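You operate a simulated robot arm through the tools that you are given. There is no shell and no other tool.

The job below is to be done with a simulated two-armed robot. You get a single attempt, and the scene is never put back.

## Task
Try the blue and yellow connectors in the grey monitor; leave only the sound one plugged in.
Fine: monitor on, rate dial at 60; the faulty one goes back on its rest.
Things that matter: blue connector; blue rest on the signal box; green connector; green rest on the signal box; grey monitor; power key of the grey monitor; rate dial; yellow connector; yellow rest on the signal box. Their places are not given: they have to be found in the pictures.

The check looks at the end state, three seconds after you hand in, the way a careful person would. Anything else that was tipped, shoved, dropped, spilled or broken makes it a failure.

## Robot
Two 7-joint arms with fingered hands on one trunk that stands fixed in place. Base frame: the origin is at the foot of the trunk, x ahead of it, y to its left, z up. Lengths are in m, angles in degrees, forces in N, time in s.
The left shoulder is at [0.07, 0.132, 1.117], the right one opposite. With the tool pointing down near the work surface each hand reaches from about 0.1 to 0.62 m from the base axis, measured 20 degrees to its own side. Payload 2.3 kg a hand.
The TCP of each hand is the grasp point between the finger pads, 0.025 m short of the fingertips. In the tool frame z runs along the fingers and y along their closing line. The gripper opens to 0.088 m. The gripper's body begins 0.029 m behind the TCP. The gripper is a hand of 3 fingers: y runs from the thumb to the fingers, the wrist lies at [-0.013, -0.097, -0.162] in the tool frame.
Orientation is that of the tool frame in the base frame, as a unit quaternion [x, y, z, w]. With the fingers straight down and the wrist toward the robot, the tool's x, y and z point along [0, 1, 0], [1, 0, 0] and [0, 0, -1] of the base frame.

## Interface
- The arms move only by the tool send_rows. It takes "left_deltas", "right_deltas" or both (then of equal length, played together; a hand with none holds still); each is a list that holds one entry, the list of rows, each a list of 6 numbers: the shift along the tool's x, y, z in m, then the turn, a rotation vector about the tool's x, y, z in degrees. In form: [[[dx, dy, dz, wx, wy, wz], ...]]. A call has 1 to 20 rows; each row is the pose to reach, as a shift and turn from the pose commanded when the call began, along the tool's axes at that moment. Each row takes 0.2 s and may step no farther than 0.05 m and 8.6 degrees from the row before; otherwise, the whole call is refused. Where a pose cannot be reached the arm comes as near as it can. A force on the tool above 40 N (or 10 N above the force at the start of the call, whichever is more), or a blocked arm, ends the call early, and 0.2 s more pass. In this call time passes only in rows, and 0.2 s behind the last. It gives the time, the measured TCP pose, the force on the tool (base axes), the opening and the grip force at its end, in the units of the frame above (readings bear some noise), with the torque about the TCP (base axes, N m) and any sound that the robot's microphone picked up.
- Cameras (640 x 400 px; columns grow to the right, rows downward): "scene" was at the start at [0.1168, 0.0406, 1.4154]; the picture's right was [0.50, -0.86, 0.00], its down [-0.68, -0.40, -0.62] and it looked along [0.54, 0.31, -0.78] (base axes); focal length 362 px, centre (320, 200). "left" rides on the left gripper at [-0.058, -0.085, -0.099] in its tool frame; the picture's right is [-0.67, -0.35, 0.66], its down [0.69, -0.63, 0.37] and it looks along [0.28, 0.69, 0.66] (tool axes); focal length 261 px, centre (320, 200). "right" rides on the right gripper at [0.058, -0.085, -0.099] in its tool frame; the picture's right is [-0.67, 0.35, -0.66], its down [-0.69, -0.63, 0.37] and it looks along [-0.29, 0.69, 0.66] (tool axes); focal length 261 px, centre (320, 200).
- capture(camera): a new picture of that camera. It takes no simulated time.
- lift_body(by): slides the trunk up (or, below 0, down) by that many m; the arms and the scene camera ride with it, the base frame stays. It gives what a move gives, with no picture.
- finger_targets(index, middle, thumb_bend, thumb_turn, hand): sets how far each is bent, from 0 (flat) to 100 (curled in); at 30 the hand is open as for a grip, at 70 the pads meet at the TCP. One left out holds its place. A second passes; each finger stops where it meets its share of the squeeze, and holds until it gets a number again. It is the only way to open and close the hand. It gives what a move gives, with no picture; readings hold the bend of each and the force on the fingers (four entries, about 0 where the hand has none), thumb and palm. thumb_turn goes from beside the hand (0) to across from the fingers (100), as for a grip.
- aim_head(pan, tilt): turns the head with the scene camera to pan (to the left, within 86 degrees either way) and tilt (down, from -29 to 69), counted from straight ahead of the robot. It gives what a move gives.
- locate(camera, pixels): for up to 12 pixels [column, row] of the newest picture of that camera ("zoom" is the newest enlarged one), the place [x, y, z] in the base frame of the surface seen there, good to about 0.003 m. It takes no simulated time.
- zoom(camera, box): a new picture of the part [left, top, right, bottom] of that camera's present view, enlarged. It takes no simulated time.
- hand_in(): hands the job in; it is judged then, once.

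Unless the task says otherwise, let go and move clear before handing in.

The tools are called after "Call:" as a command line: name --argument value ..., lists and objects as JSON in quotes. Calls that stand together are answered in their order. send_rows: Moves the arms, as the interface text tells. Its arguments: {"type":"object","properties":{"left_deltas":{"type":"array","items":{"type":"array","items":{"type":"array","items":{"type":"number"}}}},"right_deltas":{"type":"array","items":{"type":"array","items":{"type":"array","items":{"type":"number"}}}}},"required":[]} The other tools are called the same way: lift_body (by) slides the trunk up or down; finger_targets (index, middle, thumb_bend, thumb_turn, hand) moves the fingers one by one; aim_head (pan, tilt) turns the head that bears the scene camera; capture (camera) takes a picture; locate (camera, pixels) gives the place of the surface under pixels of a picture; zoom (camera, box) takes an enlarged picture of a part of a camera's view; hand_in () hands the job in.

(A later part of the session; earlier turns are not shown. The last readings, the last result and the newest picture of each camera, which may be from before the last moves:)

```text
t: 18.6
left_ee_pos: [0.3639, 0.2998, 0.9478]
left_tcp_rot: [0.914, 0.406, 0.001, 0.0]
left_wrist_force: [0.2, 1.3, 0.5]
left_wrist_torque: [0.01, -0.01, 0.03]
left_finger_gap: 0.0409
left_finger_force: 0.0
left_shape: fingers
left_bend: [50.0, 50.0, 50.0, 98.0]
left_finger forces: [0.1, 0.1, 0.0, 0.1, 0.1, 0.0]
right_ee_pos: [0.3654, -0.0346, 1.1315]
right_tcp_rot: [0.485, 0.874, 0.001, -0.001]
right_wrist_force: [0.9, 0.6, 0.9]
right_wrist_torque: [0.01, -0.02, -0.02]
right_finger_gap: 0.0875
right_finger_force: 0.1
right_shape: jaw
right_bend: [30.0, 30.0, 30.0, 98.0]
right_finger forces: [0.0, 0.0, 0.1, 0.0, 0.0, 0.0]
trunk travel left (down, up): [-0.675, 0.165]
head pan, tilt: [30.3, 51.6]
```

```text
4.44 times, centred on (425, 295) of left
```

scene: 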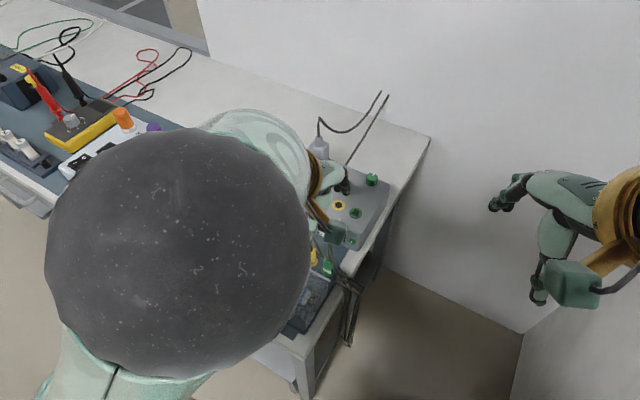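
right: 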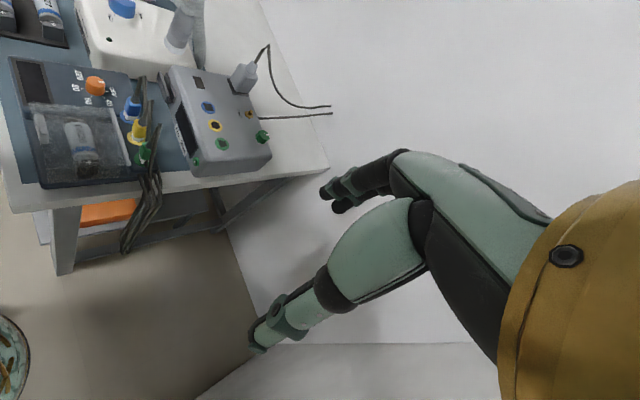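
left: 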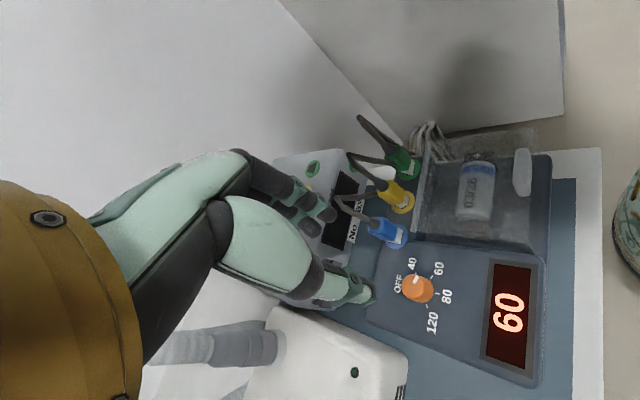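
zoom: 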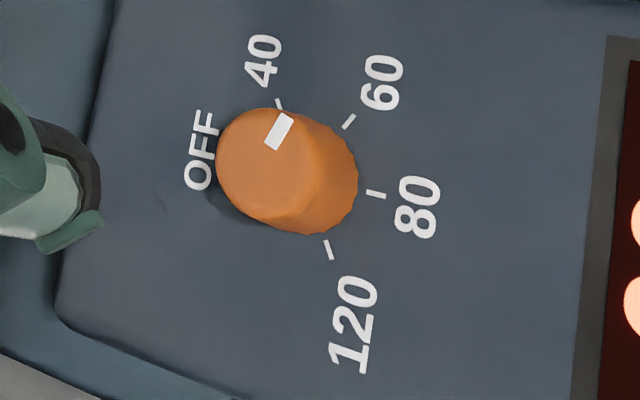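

Working the pixels out, the pointer is about 14° short of the 60 tick, so I'll re-grip and nudge it the rest of the way.

Call:
send_rows --left_deltas '[[[0, 0, 0, 0, 0, -8], [0, 0, 0, 0, 0, -16], [0, 0, 0.03, 0, 0, -24], [0, 0, 0.06, 0, 0, -32], [0, 0, 0.09, 0, 0, -36], [0, 0, 0.11, 0, 0, -36]]]'

Call:
finger_targets --hand "left" --index 68 --middle 68 --thumb_bend 68

Call:
send_rows --left_deltas '[[[0, 0, 0, 0, 0, 5], [0, 0, 0, 0, 0, 10], [0, 0, 0, 0, 0, 14]]]'

Call:
finger_targets --hand "left" --index 50 --middle 50 --thumb_bend 50

Call:
send_rows --left_deltas '[[[0, 0, -0.03, 0, 0, 8], [0, 0, -0.07, 0, 0, 16], [0, 0, -0.11, 0, 0, 20]]]'

Call:
capture --camera "left"

```text
t: 20.0
left_ee_pos: [0.3658, 0.3033, 0.835]
left_tcp_rot: [0.743, 0.669, 0.0, 0.0]
left_wrist_force: [0.2, -0.5, -0.4]
left_wrist_torque: [-0.02, 0.02, 0.0]
left_finger_gap: 0.0412
left_finger_force: 0.1
left_shape: fingers
left_bend: [50.0, 50.0, 50.0, 98.0]
left_finger forces: [0.0, 0.0, 0.0, 0.0, 0.0, 0.0]
right_ee_pos: [0.3662, -0.0336, 1.1316]
right_tcp_rot: [0.485, 0.874, 0.0, -0.002]
right_wrist_force: [-0.6, -0.9, -1.2]
right_wrist_torque: [0.01, 0.01, -0.03]
right_finger_gap: 0.0872
right_finger_force: 0.1
right_shape: jaw
right_bend: [30.0, 30.0, 30.0, 98.0]
right_finger forces: [0.0, 0.0, 0.0, 0.0, 0.1, 0.0]
trunk travel left (down, up): [-0.675, 0.165]
head pan, tilt: [30.3, 51.6]
```

```text
t: 21.0
left_ee_pos: [0.365, 0.3029, 0.8356]
left_tcp_rot: [0.743, 0.669, -0.001, 0.0]
left_wrist_force: [-3.5, -0.5, -2.2]
left_wrist_torque: [0.01, 0.05, 0.02]
left_finger_gap: 0.0128
left_finger_force: 3.8
left_shape: fingers
left_bend: [66.0, 66.0, 62.0, 99.0]
left_finger forces: [1.1, 1.3, 0.0, 0.0, 5.1, 0.0]
right_ee_pos: [0.3647, -0.0326, 1.1321]
right_tcp_rot: [0.485, 0.875, 0.001, 0.0]
right_wrist_force: [-0.1, 0.8, 0.4]
right_wrist_torque: [-0.03, -0.03, 0.01]
right_finger_gap: 0.0878
right_finger_force: 0.0
right_shape: jaw
right_bend: [30.0, 30.0, 30.0, 98.0]
right_finger forces: [0.0, 0.0, 0.0, 0.0, 0.0, 0.0]
trunk travel left (down, up): [-0.675, 0.165]
head pan, tilt: [30.3, 51.6]
```

```text
t: 21.8
left_ee_pos: [0.3651, 0.3026, 0.8371]
left_tcp_rot: [0.82, 0.573, 0.001, 0.0]
left_wrist_force: [-1.7, -2.4, -4.8]
left_wrist_torque: [-0.06, 0.03, 0.01]
left_finger_gap: 0.0131
left_finger_force: 3.8
left_shape: fingers
left_bend: [66.0, 67.0, 62.0, 98.0]
left_finger forces: [1.7, 0.9, 0.1, 0.0, 4.9, 0.0]
right_ee_pos: [0.3665, -0.0342, 1.1308]
right_tcp_rot: [0.484, 0.875, 0.0, -0.002]
right_wrist_force: [0.9, 0.1, 0.4]
right_wrist_torque: [-0.03, 0.0, 0.01]
right_finger_gap: 0.0876
right_finger_force: 0.0
right_shape: jaw
right_bend: [30.0, 30.0, 30.0, 98.0]
right_finger forces: [0.1, 0.0, 0.1, 0.0, 0.0, 0.1]
trunk travel left (down, up): [-0.675, 0.165]
head pan, tilt: [30.3, 51.6]
```

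```text
t: 22.8
left_ee_pos: [0.3647, 0.3039, 0.8374]
left_tcp_rot: [0.819, 0.574, 0.0, 0.0]
left_wrist_force: [-0.6, 0.3, 0.0]
left_wrist_torque: [0.01, -0.01, 0.01]
left_finger_gap: 0.0413
left_finger_force: 0.0
left_shape: fingers
left_bend: [50.0, 50.0, 50.0, 98.0]
left_finger forces: [0.0, 0.0, 0.1, 0.1, 0.0, 0.1]
right_ee_pos: [0.3663, -0.033, 1.131]
right_tcp_rot: [0.485, 0.875, 0.001, -0.001]
right_wrist_force: [0.2, -0.2, -0.1]
right_wrist_torque: [0.01, 0.01, 0.02]
right_finger_gap: 0.0877
right_finger_force: 0.1
right_shape: jaw
right_bend: [30.0, 30.0, 30.0, 98.0]
right_finger forces: [0.2, 0.0, 0.0, 0.1, 0.0, 0.1]
trunk travel left (down, up): [-0.675, 0.165]
head pan, tilt: [30.3, 51.6]
```

```text
t: 23.6
left_ee_pos: [0.3621, 0.3013, 0.95]
left_tcp_rot: [0.907, 0.422, 0.0, -0.001]
left_wrist_force: [-0.3, 0.1, 0.0]
left_wrist_torque: [0.02, 0.03, -0.02]
left_finger_gap: 0.041
left_finger_force: 0.1
left_shape: fingers
left_bend: [50.0, 50.0, 50.0, 98.0]
left_finger forces: [0.0, 0.0, 0.0, 0.0, 0.0, 0.0]
right_ee_pos: [0.3651, -0.034, 1.1313]
right_tcp_rot: [0.484, 0.875, 0.001, -0.001]
right_wrist_force: [0.0, -0.5, 0.3]
right_wrist_torque: [0.03, 0.0, 0.01]
right_finger_gap: 0.0877
right_finger_force: 0.1
right_shape: jaw
right_bend: [30.0, 30.0, 30.0, 98.0]
right_finger forces: [0.1, 0.1, 0.0, 0.0, 0.0, 0.1]
trunk travel left (down, up): [-0.675, 0.165]
head pan, tilt: [30.3, 51.6]
```

```text
taken
```

left: 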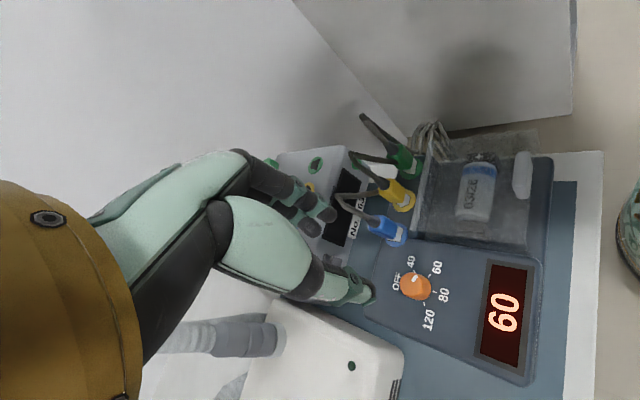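

Call:
zoom --camera "left" --box '[380, 245, 470, 335]'

```text
4.44 times, centred on (425, 290) of left
```

zoom: 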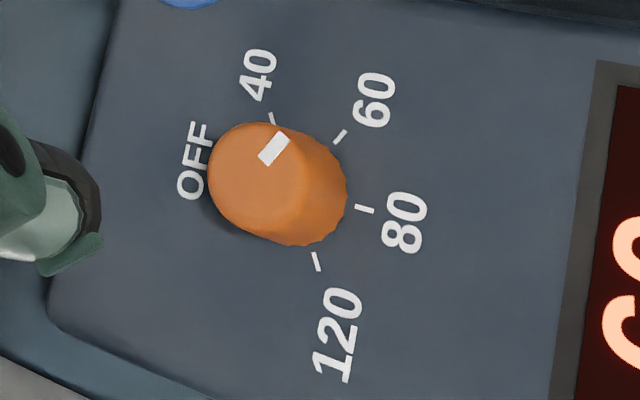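

The pointer now lines up with the 60 tick and the box reads 60. Next I'll turn the left hand to yaw −90° (wrist to the left), close the fingers and hover in front of the power key.

Call:
send_rows --left_deltas '[[[0, 0, -0.04, 0, 0, 7], [-0.01, 0.03, -0.04, 0, 0, 14], [-0.02, 0.06, -0.04, 0, 0, 21], [-0.03, 0.09, -0.04, 0, 0, 28], [-0.041, 0.1236, -0.04, 0, 0, 35], [-0.041, 0.1236, -0.04, 0, 0, 43], [-0.041, 0.1236, -0.04, 0, 0, 50]]]'

Call:
finger_targets --hand "left" --index 70 --middle 70 --thumb_bend 70

Call:
capture --camera "left"

Call:
capture --camera "right"

Call:
zoom --camera "right" --box '[70, 20, 290, 190]'

```text
t: 25.2
left_ee_pos: [0.431, 0.1923, 0.986]
left_tcp_rot: [1.0, -0.002, 0.0, 0.0]
left_wrist_force: [0.4, 0.3, -0.2]
left_wrist_torque: [-0.01, 0.03, -0.01]
left_finger_gap: 0.0413
left_finger_force: 0.0
left_shape: fingers
left_bend: [50.0, 50.0, 50.0, 98.0]
left_finger forces: [0.1, 0.1, 0.0, 0.0, 0.0, 0.1]
right_ee_pos: [0.3666, -0.0341, 1.1316]
right_tcp_rot: [0.486, 0.874, 0.0, -0.001]
right_wrist_force: [0.1, 0.2, 0.2]
right_wrist_torque: [0.03, 0.0, 0.0]
right_finger_gap: 0.0877
right_finger_force: 0.1
right_shape: jaw
right_bend: [30.0, 30.0, 30.0, 98.0]
right_finger forces: [0.0, 0.0, 0.1, 0.0, 0.0, 0.1]
trunk travel left (down, up): [-0.675, 0.165]
head pan, tilt: [30.3, 51.6]
```

```text
t: 26.2
left_ee_pos: [0.4308, 0.1925, 0.9866]
left_tcp_rot: [1.0, 0.0, 0.0, 0.001]
left_wrist_force: [-0.3, -0.3, -0.1]
left_wrist_torque: [0.0, 0.04, 0.0]
left_finger_gap: 0.0
left_finger_force: 0.1
left_shape: fingers
left_bend: [70.0, 70.0, 70.0, 100.0]
left_finger forces: [0.0, 0.0, 0.0, 0.0, 0.0, 0.0]
right_ee_pos: [0.3662, -0.0335, 1.1312]
right_tcp_rot: [0.485, 0.875, 0.0, -0.001]
right_wrist_force: [0.2, 0.0, 0.6]
right_wrist_torque: [0.01, -0.01, 0.01]
right_finger_gap: 0.0876
right_finger_force: 0.0
right_shape: jaw
right_bend: [30.0, 30.0, 30.0, 98.0]
right_finger forces: [0.0, 0.1, 0.0, 0.0, 0.0, 0.0]
trunk travel left (down, up): [-0.675, 0.165]
head pan, tilt: [30.3, 51.6]
```

```text
taken
```

left: 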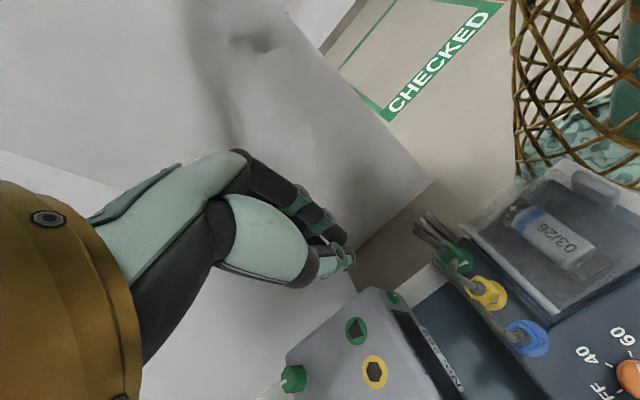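

```text
taken
```

right: 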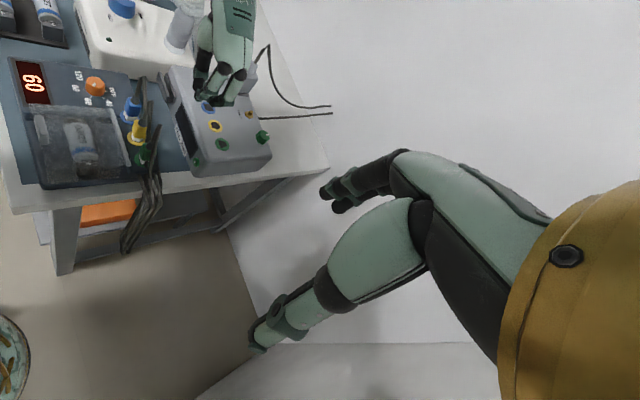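

```text
2.35 times, centred on (180, 105) of right
```

zoom: 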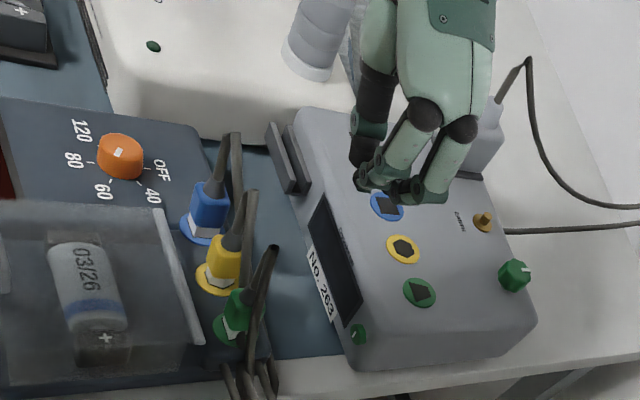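

The closed pinch hangs at about (0.43, 0.19). I'll measure where the fingertips really are before pressing.

Call:
zoom --camera "right" --box '[180, 50, 260, 120]'

Call:
locate --camera "zoom" --pixels '[[120, 270], [230, 280], [270, 290], [330, 330], [360, 335], [380, 300], [430, 150], [330, 150], [200, 200], [130, 150], [250, 220], [370, 240]]'

Call:
zoom --camera "left" --box '[290, 180, 420, 320]'

```text
5.71 times, centred on (220, 85) of right
```

zoom: 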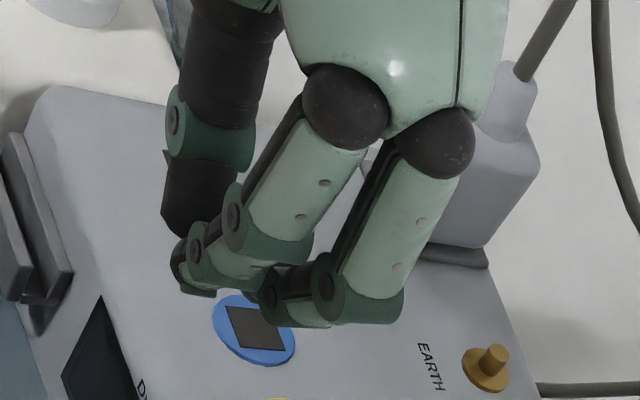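

```text
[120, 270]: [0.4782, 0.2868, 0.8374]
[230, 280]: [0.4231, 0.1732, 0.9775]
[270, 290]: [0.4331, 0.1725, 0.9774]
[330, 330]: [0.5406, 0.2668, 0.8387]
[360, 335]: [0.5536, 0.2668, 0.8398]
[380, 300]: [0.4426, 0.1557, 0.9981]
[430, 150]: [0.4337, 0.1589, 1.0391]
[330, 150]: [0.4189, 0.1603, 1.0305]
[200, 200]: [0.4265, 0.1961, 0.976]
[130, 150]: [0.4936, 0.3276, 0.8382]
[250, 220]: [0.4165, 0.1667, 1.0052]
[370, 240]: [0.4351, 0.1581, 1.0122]
```

```text
2.86 times, centred on (355, 250) of left
```

zoom: 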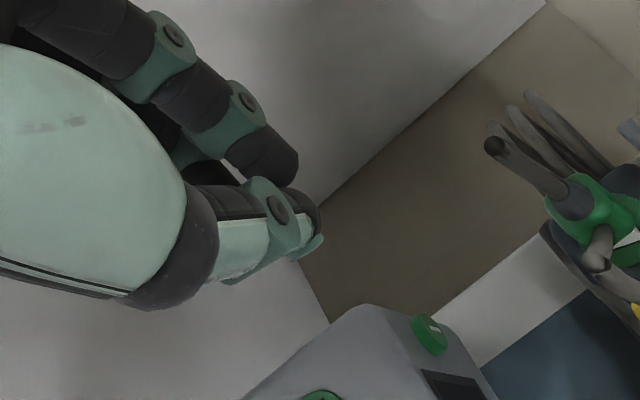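

The finger segment positions relative to the TCP are now known (middle finger on the +x side). I'll go down just in front of the power key, stopping short of touching it.

Call:
send_rows --left_deltas '[[[0.007, 0.0045, 0.03, 0, 0, 0], [0.007, 0.0045, 0.06, 0, 0, 0], [0.007, 0.0045, 0.09, 0, 0, 0], [0.007, 0.0045, 0.12, 0, 0, 0], [0.007, 0.0045, 0.135, 0, 0, 0]]]'

Call:
zoom --camera "right" --box '[120, 60, 260, 190]'

Call:
zoom --camera "left" --box '[270, 180, 470, 380]'

```text
t: 27.4
left_ee_pos: [0.44, 0.188, 0.8512]
left_tcp_rot: [1.0, 0.0, 0.0, 0.0]
left_wrist_force: [0.4, 0.0, 0.5]
left_wrist_torque: [0.0, 0.0, -0.01]
left_finger_gap: 0.0002
left_finger_force: 0.1
left_shape: fingers
left_bend: [70.0, 70.0, 70.0, 100.0]
left_finger forces: [0.1, 0.0, 0.1, 0.0, 0.0, 0.0]
right_ee_pos: [0.3654, -0.0338, 1.1312]
right_tcp_rot: [0.485, 0.875, 0.0, -0.002]
right_wrist_force: [0.5, 0.5, -1.0]
right_wrist_torque: [0.01, -0.02, 0.02]
right_finger_gap: 0.0876
right_finger_force: 0.1
right_shape: jaw
right_bend: [30.0, 30.0, 30.0, 98.0]
right_finger forces: [0.0, 0.1, 0.0, 0.1, 0.0, 0.0]
trunk travel left (down, up): [-0.675, 0.165]
head pan, tilt: [30.3, 51.6]
```

```text
3.08 times, centred on (190, 125) of right
```

zoom: 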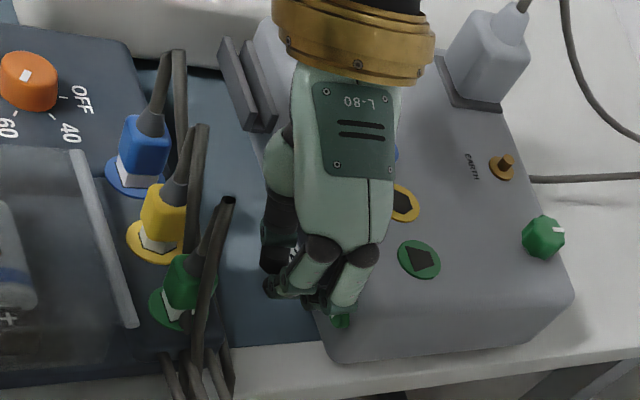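

```text
2.00 times, centred on (370, 280) of left
```

zoom: 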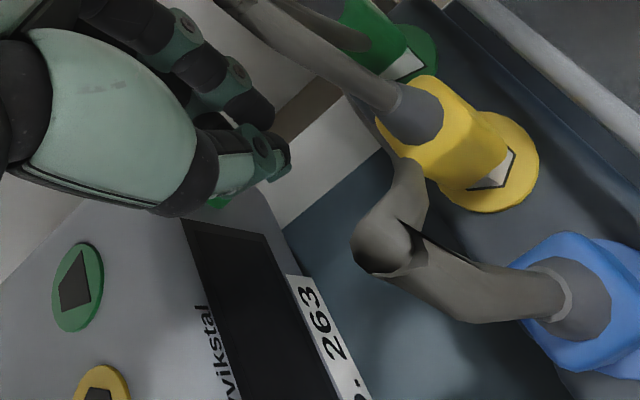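

The key (green, zoom 340,322) is just behind the middle finger. I'll lower 34 mm more and re-check.

Call:
send_rows --left_deltas '[[[-0.001, 0, 0.012, 0, 0, 0], [-0.001, 0, 0.024, 0, 0, 0], [-0.001, 0, 0.034, 0, 0, 0]]]'

Call:
zoom --camera "right" --box '[160, 120, 240, 190]'

Call:
zoom --camera "left" --box '[270, 200, 400, 320]'

```text
t: 28.2
left_ee_pos: [0.4377, 0.1883, 0.8183]
left_tcp_rot: [1.0, 0.001, 0.0, 0.0]
left_wrist_force: [-0.5, -0.2, 0.0]
left_wrist_torque: [0.03, -0.04, -0.01]
left_finger_gap: 0.0
left_finger_force: 0.0
left_shape: fingers
left_bend: [70.0, 70.0, 70.0, 100.0]
left_finger forces: [0.1, 0.0, 0.0, 0.1, 0.0, 0.1]
right_ee_pos: [0.3669, -0.0339, 1.1314]
right_tcp_rot: [0.485, 0.874, 0.001, -0.001]
right_wrist_force: [0.0, -0.1, -0.8]
right_wrist_torque: [0.03, 0.05, 0.01]
right_finger_gap: 0.0876
right_finger_force: 0.0
right_shape: jaw
right_bend: [30.0, 30.0, 30.0, 98.0]
right_finger forces: [0.1, 0.1, 0.0, 0.0, 0.0, 0.0]
trunk travel left (down, up): [-0.675, 0.165]
head pan, tilt: [30.3, 51.6]
```

```text
5.71 times, centred on (200, 155) of right
```

zoom: 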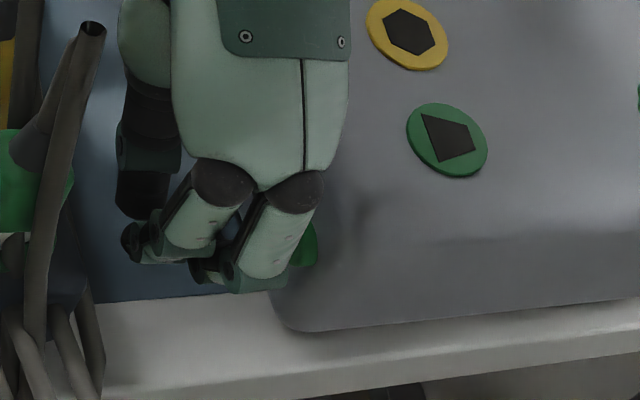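

```text
3.33 times, centred on (335, 260) of left
```

zoom: 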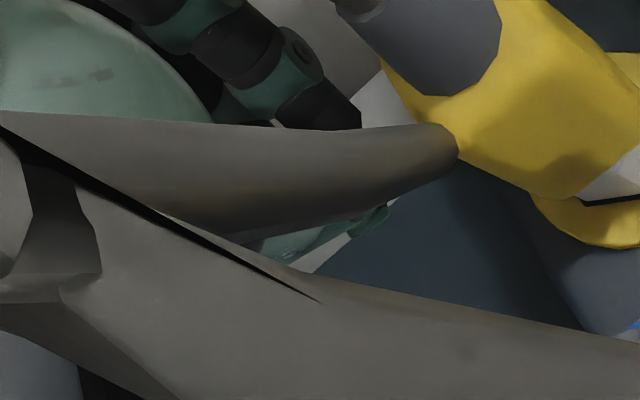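

The middle finger lies in front of the key (zoom 300,240). I'll push forward in small steps and watch the force and sound.

Call:
send_rows --left_deltas '[[[0.003, 0, 0, 0, 0, 0], [0.006, 0, 0, 0, 0, 0], [0.008, 0, 0, 0, 0, 0], [0.01, 0, 0, 0, 0, 0]]]'

Call:
zoom --camera "right" --box '[140, 90, 240, 190]'

```text
t: 29.2
left_ee_pos: [0.4489, 0.1877, 0.8172]
left_tcp_rot: [1.0, 0.0, 0.0, 0.0]
left_wrist_force: [0.9, -0.7, -0.4]
left_wrist_torque: [-0.01, -0.01, 0.0]
left_finger_gap: 0.0
left_finger_force: 0.1
left_shape: fingers
left_bend: [70.0, 70.0, 70.0, 100.0]
left_finger forces: [0.0, 0.0, 0.1, 0.0, 0.1, 0.0]
right_ee_pos: [0.3667, -0.034, 1.1309]
right_tcp_rot: [0.485, 0.875, 0.0, -0.001]
right_wrist_force: [0.7, 0.5, 1.0]
right_wrist_torque: [0.01, 0.03, 0.03]
right_finger_gap: 0.0877
right_finger_force: 0.1
right_shape: jaw
right_bend: [30.0, 30.0, 30.0, 98.0]
right_finger forces: [0.1, 0.0, 0.1, 0.1, 0.1, 0.0]
trunk travel left (down, up): [-0.675, 0.165]
head pan, tilt: [30.3, 51.6]
```

```text
4.00 times, centred on (190, 140) of right
```

zoom: 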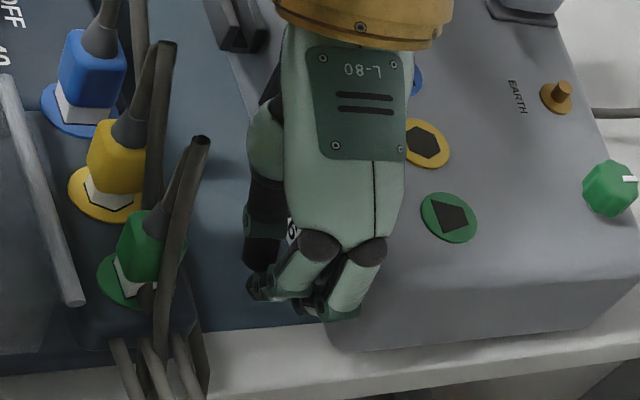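

No contact yet. I'll continue forward in small steps.

Call:
send_rows --left_deltas '[[[0.002, 0, 0, 0, 0, 0], [0.004, 0, 0, 0, 0, 0], [0.006, 0, 0, 0, 0, 0]]]'

```text
t: 30.0
left_ee_pos: [0.4544, 0.1886, 0.8202]
left_tcp_rot: [1.0, -0.001, 0.0, 0.001]
left_wrist_force: [-0.9, 1.3, -0.4]
left_wrist_torque: [-0.01, 0.04, -0.03]
left_finger_gap: 0.0
left_finger_force: 0.2
left_shape: fingers
left_bend: [70.0, 70.0, 70.0, 100.0]
left_finger forces: [0.0, 0.6, 0.0, 0.0, 0.0, 0.0]
right_ee_pos: [0.3655, -0.0335, 1.1313]
right_tcp_rot: [0.485, 0.875, 0.0, -0.001]
right_wrist_force: [0.1, 0.1, 0.0]
right_wrist_torque: [0.01, 0.01, 0.01]
right_finger_gap: 0.0876
right_finger_force: 0.1
right_shape: jaw
right_bend: [30.0, 30.0, 30.0, 98.0]
right_finger forces: [0.1, 0.0, 0.1, 0.0, 0.1, 0.0]
trunk travel left (down, up): [-0.675, 0.165]
head pan, tilt: [30.3, 51.6]
```

Light contact on the middle finger (0.6 N). I'll press a few mm further.

Call:
send_rows --left_deltas '[[[0.002, 0, 0, 0, 0, 0], [0.004, 0, 0, 0, 0, 0]]]'

Call:
capture --camera "right"

Call:
zoom --camera "right" --box '[140, 90, 240, 190]'

```text
t: 30.6
left_ee_pos: [0.458, 0.1872, 0.8208]
left_tcp_rot: [1.0, 0.0, 0.0, 0.0]
left_wrist_force: [-2.7, 0.2, -0.2]
left_wrist_torque: [-0.02, 0.03, -0.06]
left_finger_gap: 0.0001
left_finger_force: 1.2
left_shape: fingers
left_bend: [70.0, 70.0, 70.0, 100.0]
left_finger forces: [0.0, 3.1, 0.0, 0.0, 0.1, 0.0]
right_ee_pos: [0.3651, -0.0332, 1.1314]
right_tcp_rot: [0.484, 0.875, 0.001, 0.0]
right_wrist_force: [-0.4, 0.3, 0.0]
right_wrist_torque: [0.02, 0.0, -0.02]
right_finger_gap: 0.0877
right_finger_force: 0.1
right_shape: jaw
right_bend: [30.0, 30.0, 30.0, 98.0]
right_finger forces: [0.1, 0.0, 0.1, 0.0, 0.1, 0.0]
trunk travel left (down, up): [-0.675, 0.165]
head pan, tilt: [30.3, 51.6]
heard: click
```

```text
taken
```

right: 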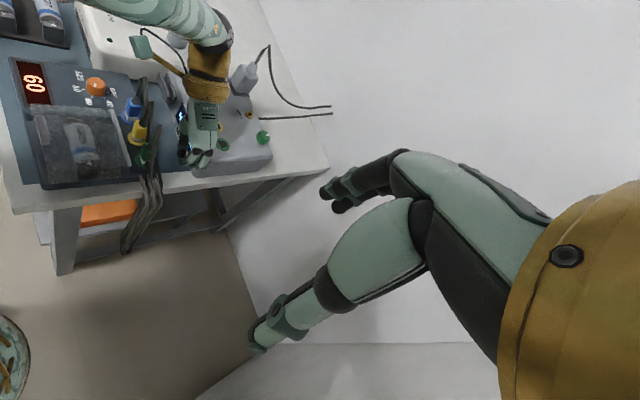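

```text
4.00 times, centred on (190, 140) of right
```

zoom: 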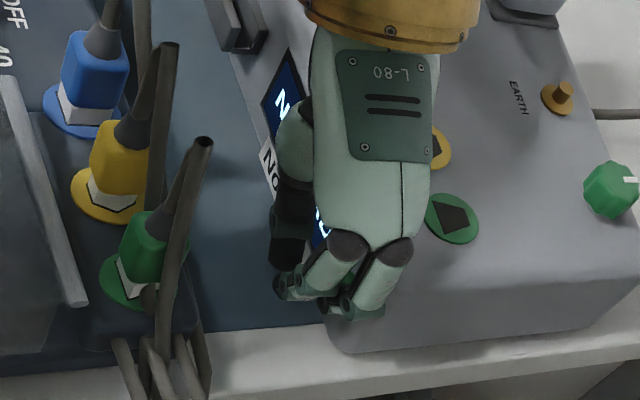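

A click was heard and the monitor display lit up. I'll back off, raise the hand and look at the display.

Call:
send_rows --left_deltas '[[[-0.008, 0, 0, 0, 0, 0], [-0.018, 0, 0, 0, 0, 0], [-0.018, 0, -0.03, 0, 0, 0], [-0.018, 0, -0.07, 0, 0, 0], [-0.018, 0, -0.11, 0, 0, 0], [-0.018, 0, -0.15, 0, 0, 0], [-0.05, -0.04, -0.17, 0, 0, 0], [-0.09, -0.08, -0.17, 0, 0, 0]]]'

Call:
zoom --camera "right" --box '[90, 50, 290, 190]'

Call:
capture --camera "scene"

```text
refused: row 7 steps farther than a row can; nothing moved
```

```text
2.86 times, centred on (190, 120) of right
```

zoom: 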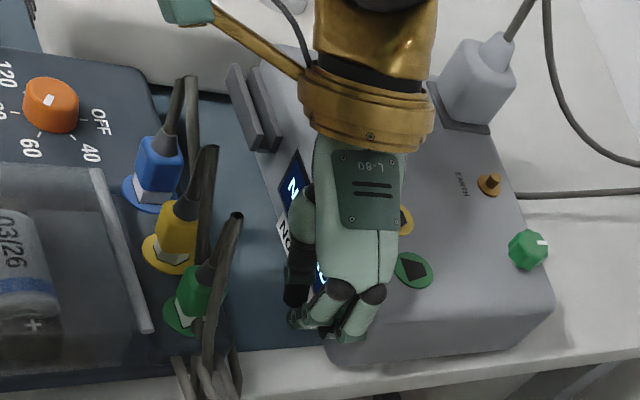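

```text
taken
```

scene: 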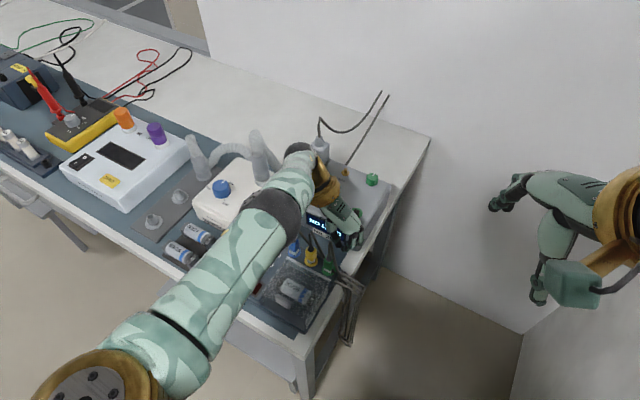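

The step was too large; the display seems to read "NO L…". I'll retreat with smaller steps.

Call:
send_rows --left_deltas '[[[-0.008, 0, 0, 0, 0, 0], [-0.018, 0, 0, 0, 0, 0], [-0.018, 0, -0.03, 0, 0, 0], [-0.018, 0, -0.07, 0, 0, 0], [-0.018, 0, -0.11, 0, 0, 0], [-0.018, 0, -0.15, 0, 0, 0], [-0.04, -0.03, -0.165, 0, 0, 0], [-0.06, -0.05, -0.17, 0, 0, 0], [-0.08, -0.08, -0.17, 0, 0, 0]]]'

Call:
zoom --camera "right" --box '[90, 50, 290, 190]'

Call:
zoom --camera "scene" --box '[220, 140, 400, 300]'

```text
t: 32.6
left_ee_pos: [0.3776, 0.2677, 0.988]
left_tcp_rot: [1.0, -0.001, 0.001, 0.0]
left_wrist_force: [0.5, 0.6, -0.4]
left_wrist_torque: [0.01, 0.0, -0.02]
left_finger_gap: 0.0001
left_finger_force: 0.1
left_shape: fingers
left_bend: [70.0, 70.0, 70.0, 100.0]
left_finger forces: [0.1, 0.0, 0.1, 0.0, 0.1, 0.1]
right_ee_pos: [0.3661, -0.0325, 1.1325]
right_tcp_rot: [0.484, 0.875, 0.0, 0.0]
right_wrist_force: [0.6, 0.0, -0.5]
right_wrist_torque: [-0.03, 0.01, 0.01]
right_finger_gap: 0.0874
right_finger_force: 0.1
right_shape: jaw
right_bend: [30.0, 30.0, 30.0, 98.0]
right_finger forces: [0.1, 0.0, 0.0, 0.0, 0.0, 0.0]
trunk travel left (down, up): [-0.675, 0.165]
head pan, tilt: [30.3, 51.6]
```

```text
2.86 times, centred on (190, 120) of right
```

zoom: 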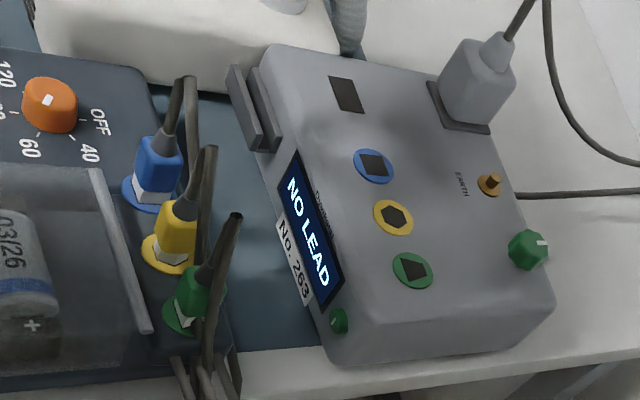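

```text
2.50 times, centred on (310, 220) of scene
```

zoom: 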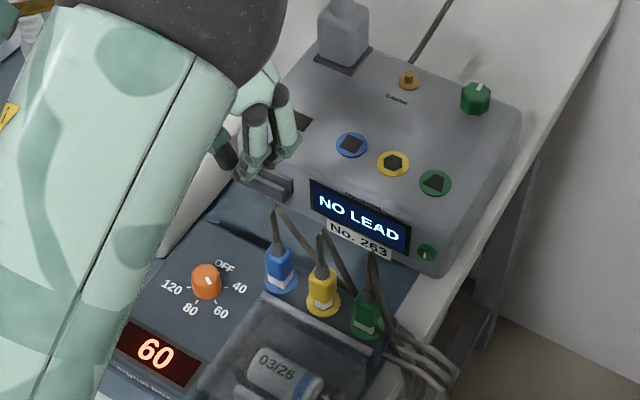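

The monitor reads "NO LEAD" and the signal box 60. Now I'll measure the blue connector precisely from the right and scene cameras.

Call:
zoom --camera "right" --box '[110, 70, 170, 150]'

Call:
zoom --camera "scene" --box '[270, 215, 350, 285]'

Call:
zoom --camera "scene" --box '[300, 170, 380, 240]'

```text
5.00 times, centred on (140, 110) of right
```

zoom: 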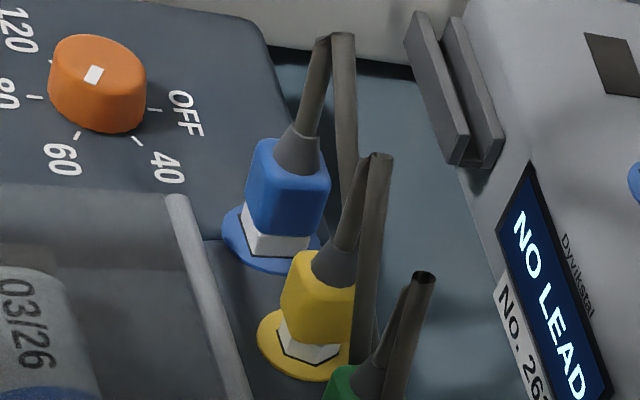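

```text
5.71 times, centred on (310, 250) of scene
```

zoom: 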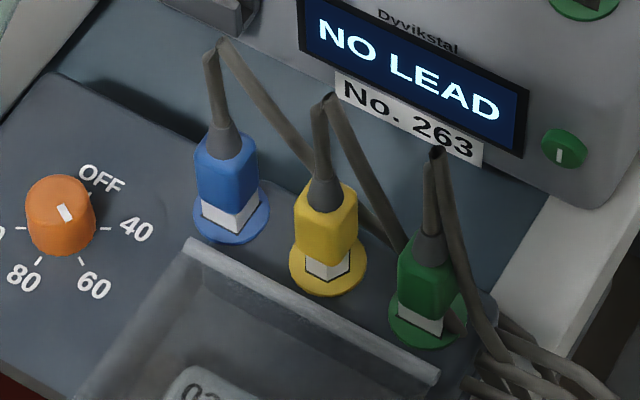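

```text
5.71 times, centred on (340, 205) of scene
```

zoom: 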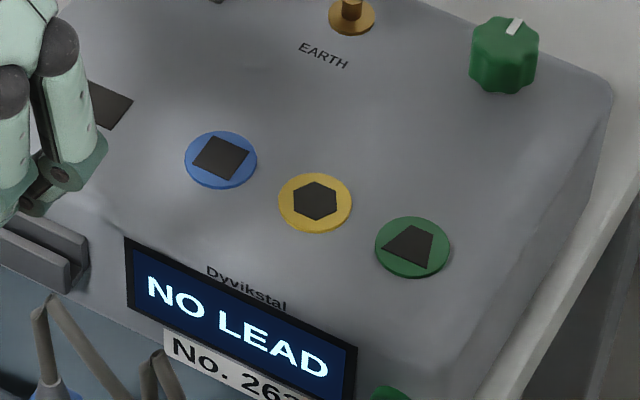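

The blue rest works out at about (0.394, 0.258) and its socket at (0.5115, 0.263). I'll turn the left hand back to yaw 0 over the blue connector with fingers slightly open.

Call:
send_rows --left_deltas '[[[0.0, 0.0, 0, 0, 0, -8], [0.002, 0.001, 0, 0, 0, -16], [0.004, 0.002, 0, 0, 0, -24], [0.006, 0.003, 0, 0, 0, -32], [0.008, 0.004, 0, 0, 0, -40], [0.01, 0.006, 0, 0, 0, -48], [0.012, 0.007, 0, 0, 0, -56], [0.014, 0.008, 0, 0, 0, -64], [0.016, 0.009, 0, 0, 0, -72], [0.0164, 0.0097, 0, 0, 0, -80], [0.0164, 0.0097, 0, 0, 0, -88], [0.0164, 0.0097, 0, 0, 0, -90]]]'

Call:
finger_targets --hand "left" --index 56 --middle 56 --thumb_bend 56 --thumb_turn 98

Call:
capture --camera "left"

Call:
zoom --camera "right" --box '[70, 0, 270, 160]'

Call:
capture --camera "scene"

```text
t: 35.2
left_ee_pos: [0.3939, 0.2599, 0.9855]
left_tcp_rot: [0.703, 0.711, -0.005, 0.001]
left_wrist_force: [0.2, 0.7, 0.7]
left_wrist_torque: [0.0, 0.0, -0.02]
left_finger_gap: 0.0
left_finger_force: 0.0
left_shape: fingers
left_bend: [70.0, 70.0, 70.0, 100.0]
left_finger forces: [0.0, 0.0, 0.1, 0.0, 0.1, 0.0]
right_ee_pos: [0.3657, -0.035, 1.1317]
right_tcp_rot: [0.484, 0.875, 0.0, -0.001]
right_wrist_force: [-0.6, -0.7, -1.1]
right_wrist_torque: [0.03, -0.01, -0.01]
right_finger_gap: 0.0876
right_finger_force: 0.1
right_shape: jaw
right_bend: [30.0, 30.0, 30.0, 98.0]
right_finger forces: [0.0, 0.1, 0.0, 0.1, 0.0, 0.0]
trunk travel left (down, up): [-0.675, 0.165]
head pan, tilt: [30.3, 51.6]
```

```text
t: 36.2
left_ee_pos: [0.3949, 0.2591, 0.9874]
left_tcp_rot: [0.705, 0.71, -0.003, 0.004]
left_wrist_force: [0.7, -0.5, -0.1]
left_wrist_torque: [-0.03, 0.0, -0.01]
left_finger_gap: 0.0277
left_finger_force: 0.1
left_shape: fingers
left_bend: [56.0, 56.0, 56.0, 99.0]
left_finger forces: [0.1, 0.1, 0.0, 0.0, 0.1, 0.0]
right_ee_pos: [0.3658, -0.0331, 1.1315]
right_tcp_rot: [0.485, 0.874, 0.001, -0.001]
right_wrist_force: [-0.3, 0.3, -0.4]
right_wrist_torque: [0.0, 0.01, -0.02]
right_finger_gap: 0.0875
right_finger_force: 0.0
right_shape: jaw
right_bend: [30.0, 30.0, 30.0, 98.0]
right_finger forces: [0.0, 0.0, 0.0, 0.1, 0.0, 0.0]
trunk travel left (down, up): [-0.675, 0.165]
head pan, tilt: [30.3, 51.6]
```

```text
taken
```

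left: 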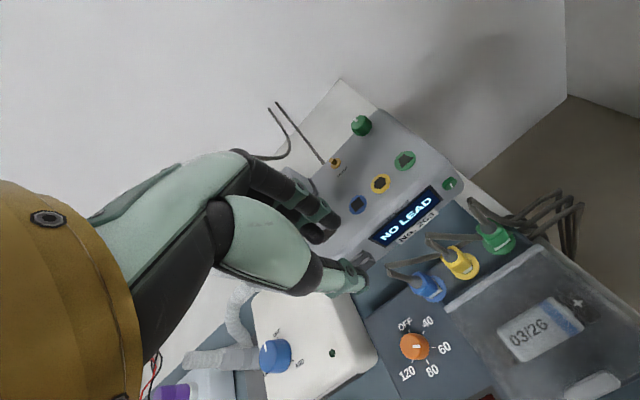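

```text
2.50 times, centred on (170, 80) of right
```

zoom: 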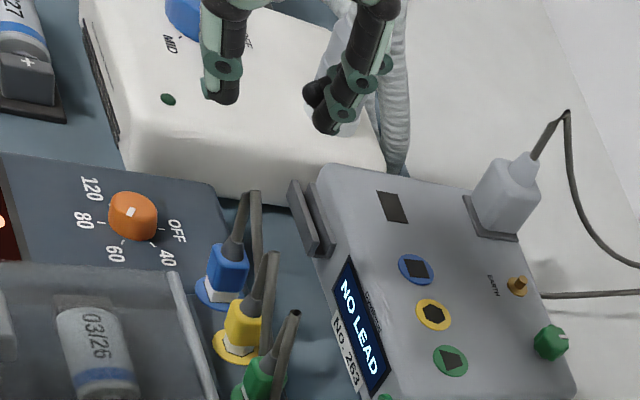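

```text
taken
```

scene: 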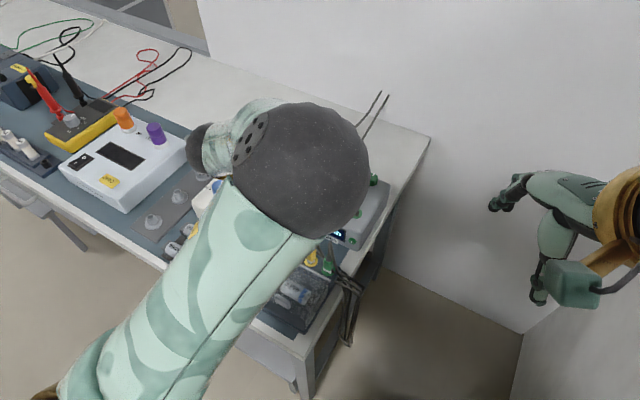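

The hand is over the blue connector with a 28 mm gap. I'll lower to z≈0.90 so that the cable goes between the fingers, and check.

Call:
send_rows --left_deltas '[[[-0.0013, 0, 0.025, 0, 0, 0], [-0.0013, 0, 0.05, 0, 0, 0], [-0.0013, 0, 0.07, 0, 0, 0], [-0.0013, 0, 0.08, 0, 0, 0], [-0.0013, 0, 0.0855, 0, 0, 0]]]'

Call:
zoom --camera "right" --box '[90, 60, 190, 140]'

Call:
capture --camera "left"

```text
t: 37.4
left_ee_pos: [0.3936, 0.2569, 0.902]
left_tcp_rot: [0.708, 0.706, 0.0, 0.0]
left_wrist_force: [0.7, 0.0, 0.3]
left_wrist_torque: [-0.01, 0.04, -0.01]
left_finger_gap: 0.028
left_finger_force: 0.0
left_shape: fingers
left_bend: [56.0, 56.0, 56.0, 99.0]
left_finger forces: [0.0, 0.1, 0.0, 0.1, 0.1, 0.1]
right_ee_pos: [0.3652, -0.0335, 1.1317]
right_tcp_rot: [0.485, 0.875, 0.001, -0.001]
right_wrist_force: [-0.2, 0.3, 0.6]
right_wrist_torque: [-0.01, 0.01, 0.02]
right_finger_gap: 0.0877
right_finger_force: 0.0
right_shape: jaw
right_bend: [30.0, 30.0, 30.0, 98.0]
right_finger forces: [0.0, 0.0, 0.1, 0.0, 0.1, 0.1]
trunk travel left (down, up): [-0.675, 0.165]
head pan, tilt: [30.3, 51.6]
```

```text
5.00 times, centred on (140, 100) of right
```

zoom: 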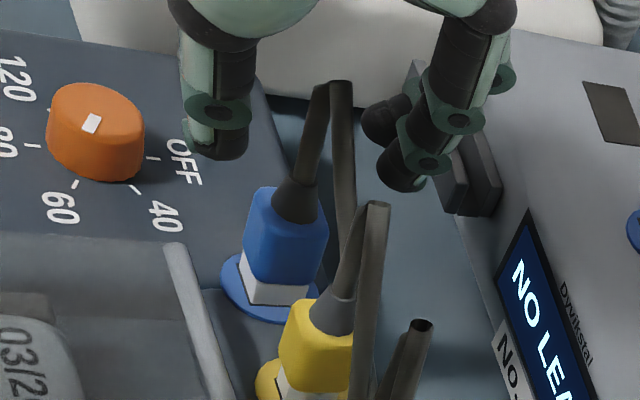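

```text
taken
```

left: 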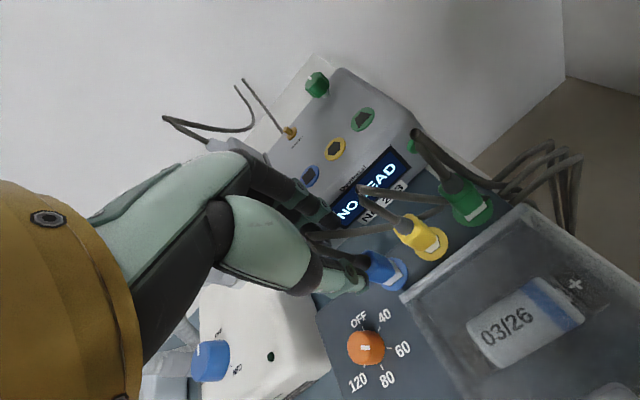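

The blue cable is between thumb and fingers. I'll lower to z≈0.856.

Call:
send_rows --left_deltas '[[[0.001, 0.001, 0.015, 0, 0, 0], [0.001, 0.001, 0.03, 0, 0, 0], [0.001, 0.001, 0.04, 0, 0, 0], [0.001, 0.001, 0.046, 0, 0, 0]]]'

Call:
zoom --camera "right" --box '[90, 60, 190, 140]'

Call:
zoom --camera "left" --box '[250, 170, 450, 300]'

```text
t: 38.4
left_ee_pos: [0.3955, 0.2569, 0.8561]
left_tcp_rot: [0.707, 0.707, 0.001, 0.0]
left_wrist_force: [0.8, 0.2, 4.0]
left_wrist_torque: [0.01, 0.08, 0.03]
left_finger_gap: 0.0279
left_finger_force: 1.1
left_shape: fingers
left_bend: [56.0, 56.0, 56.0, 99.0]
left_finger forces: [0.0, 0.1, 0.1, 0.1, 3.4, 0.1]
right_ee_pos: [0.366, -0.034, 1.1315]
right_tcp_rot: [0.485, 0.875, 0.001, -0.001]
right_wrist_force: [0.2, -0.6, 0.2]
right_wrist_torque: [-0.01, -0.01, -0.03]
right_finger_gap: 0.0875
right_finger_force: 0.0
right_shape: jaw
right_bend: [30.0, 30.0, 30.0, 98.0]
right_finger forces: [0.1, 0.1, 0.0, 0.1, 0.0, 0.0]
trunk travel left (down, up): [-0.675, 0.165]
head pan, tilt: [30.3, 51.6]
```

```text
5.00 times, centred on (140, 100) of right
```

zoom: 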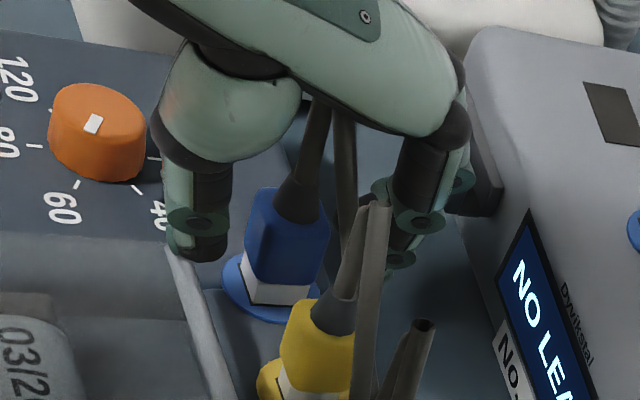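

```text
3.08 times, centred on (350, 235) of left
```

zoom: 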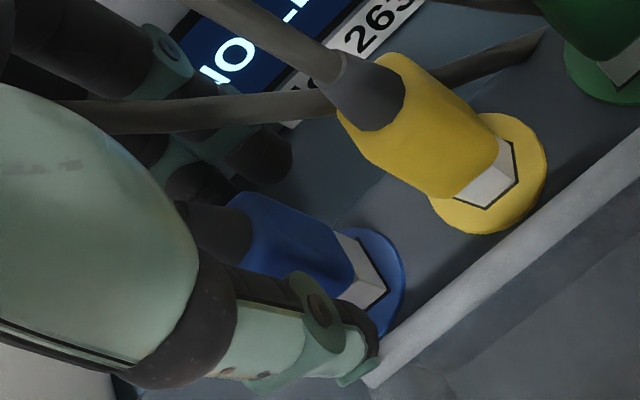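

The thumb tip rests on the lid bar's end (3.4 N). I'll lift 8 mm, bring the thumb nearer the connector, and check again.

Call:
send_rows --left_deltas '[[[0, 0, -0.004, 0, 0, 0], [0, 0, -0.009, 0, 0, 0]]]'

Call:
finger_targets --hand "left" --index 59 --middle 59 --thumb_bend 61

Call:
zoom --camera "right" --box '[110, 80, 170, 130]'

Call:
zoom --camera "left" --box '[250, 170, 450, 300]'

```text
t: 39.0
left_ee_pos: [0.394, 0.2575, 0.866]
left_tcp_rot: [0.708, 0.706, 0.0, 0.0]
left_wrist_force: [-0.2, 0.5, -0.2]
left_wrist_torque: [0.0, -0.02, -0.02]
left_finger_gap: 0.0277
left_finger_force: 0.3
left_shape: fingers
left_bend: [56.0, 56.0, 56.0, 99.0]
left_finger forces: [0.1, 0.0, 0.0, 0.0, 0.1, 0.0]
right_ee_pos: [0.366, -0.0339, 1.1313]
right_tcp_rot: [0.485, 0.875, 0.001, 0.0]
right_wrist_force: [-0.6, 0.0, 0.7]
right_wrist_torque: [0.0, -0.01, 0.0]
right_finger_gap: 0.0877
right_finger_force: 0.0
right_shape: jaw
right_bend: [30.0, 30.0, 30.0, 98.0]
right_finger forces: [0.1, 0.0, 0.0, 0.0, 0.1, 0.1]
trunk travel left (down, up): [-0.675, 0.165]
head pan, tilt: [30.3, 51.6]
```

```text
t: 40.0
left_ee_pos: [0.3947, 0.2575, 0.8666]
left_tcp_rot: [0.707, 0.707, 0.0, 0.0]
left_wrist_force: [-0.1, -0.5, -0.5]
left_wrist_torque: [-0.03, 0.0, -0.02]
left_finger_gap: 0.0203
left_finger_force: 0.0
left_shape: fingers
left_bend: [59.0, 59.0, 61.0, 99.0]
left_finger forces: [0.1, 0.0, 0.0, 0.1, 0.1, 0.1]
right_ee_pos: [0.3649, -0.0344, 1.1309]
right_tcp_rot: [0.485, 0.874, 0.001, 0.0]
right_wrist_force: [0.8, -0.4, 0.1]
right_wrist_torque: [-0.01, 0.01, -0.01]
right_finger_gap: 0.0874
right_finger_force: 0.1
right_shape: jaw
right_bend: [30.0, 30.0, 30.0, 98.0]
right_finger forces: [0.1, 0.0, 0.0, 0.0, 0.0, 0.0]
trunk travel left (down, up): [-0.675, 0.165]
head pan, tilt: [30.3, 51.6]
```

```text
8.00 times, centred on (140, 105) of right
```

zoom: 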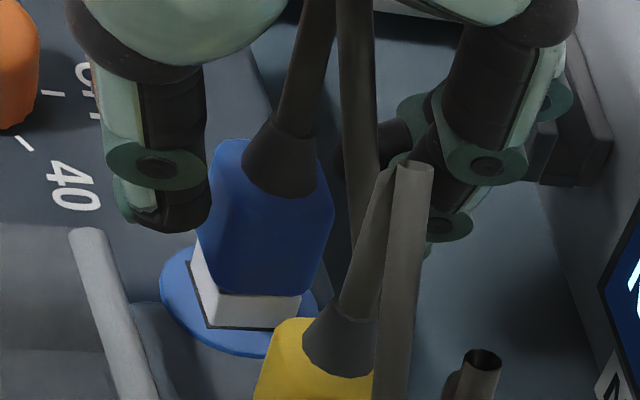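

```text
3.08 times, centred on (350, 235) of left
```

zoom: 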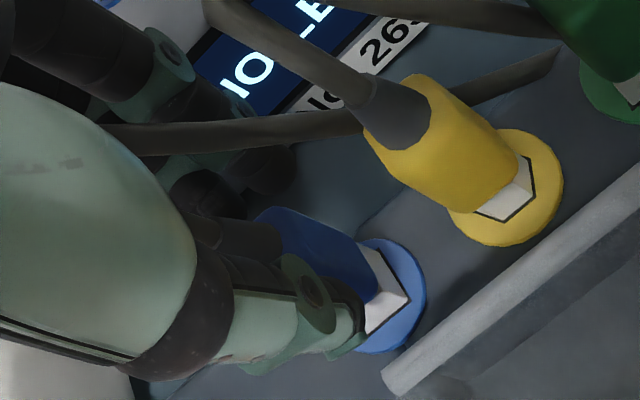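

The thumb is now next to the connector's near face, clear of the bar. I'll lower 15 mm while watching force.

Call:
send_rows --left_deltas '[[[0.0005, 0.001, 0.005, 0, 0, 0], [0.0005, 0.001, 0.01, 0, 0, 0], [0.0005, 0.001, 0.016, 0, 0, 0]]]'

Call:
zoom --camera "right" --box '[110, 80, 170, 130]'

Call:
zoom --camera "left" --box '[250, 170, 450, 300]'

```text
t: 40.8
left_ee_pos: [0.3966, 0.2586, 0.8496]
left_tcp_rot: [0.707, 0.707, -0.001, 0.0]
left_wrist_force: [0.0, 0.0, -0.7]
left_wrist_torque: [0.02, 0.0, -0.03]
left_finger_gap: 0.0203
left_finger_force: 0.1
left_shape: fingers
left_bend: [59.0, 59.0, 61.0, 99.0]
left_finger forces: [0.1, 0.0, 0.0, 0.1, 0.0, 0.0]
right_ee_pos: [0.3647, -0.0343, 1.1309]
right_tcp_rot: [0.484, 0.875, 0.0, -0.001]
right_wrist_force: [0.5, 0.5, 0.5]
right_wrist_torque: [0.02, 0.0, 0.01]
right_finger_gap: 0.0878
right_finger_force: 0.1
right_shape: jaw
right_bend: [30.0, 30.0, 30.0, 98.0]
right_finger forces: [0.1, 0.0, 0.0, 0.0, 0.1, 0.0]
trunk travel left (down, up): [-0.675, 0.165]
head pan, tilt: [30.3, 51.6]
```

```text
8.00 times, centred on (140, 105) of right
```

zoom: 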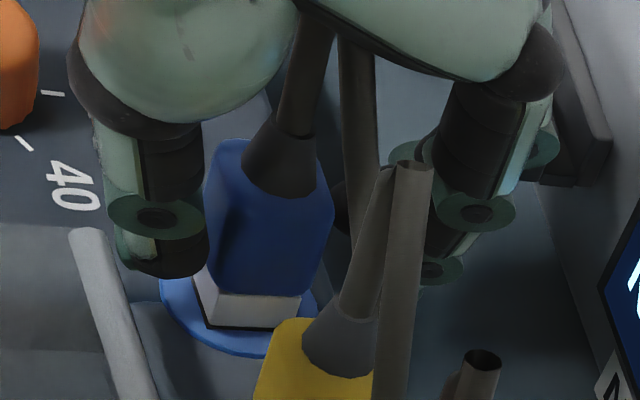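

```text
3.08 times, centred on (350, 235) of left
```

zoom: 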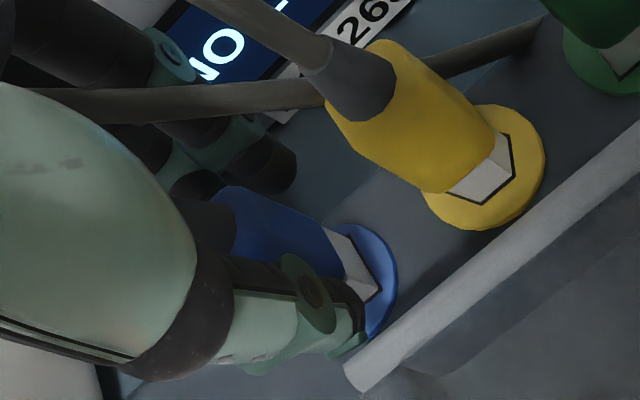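

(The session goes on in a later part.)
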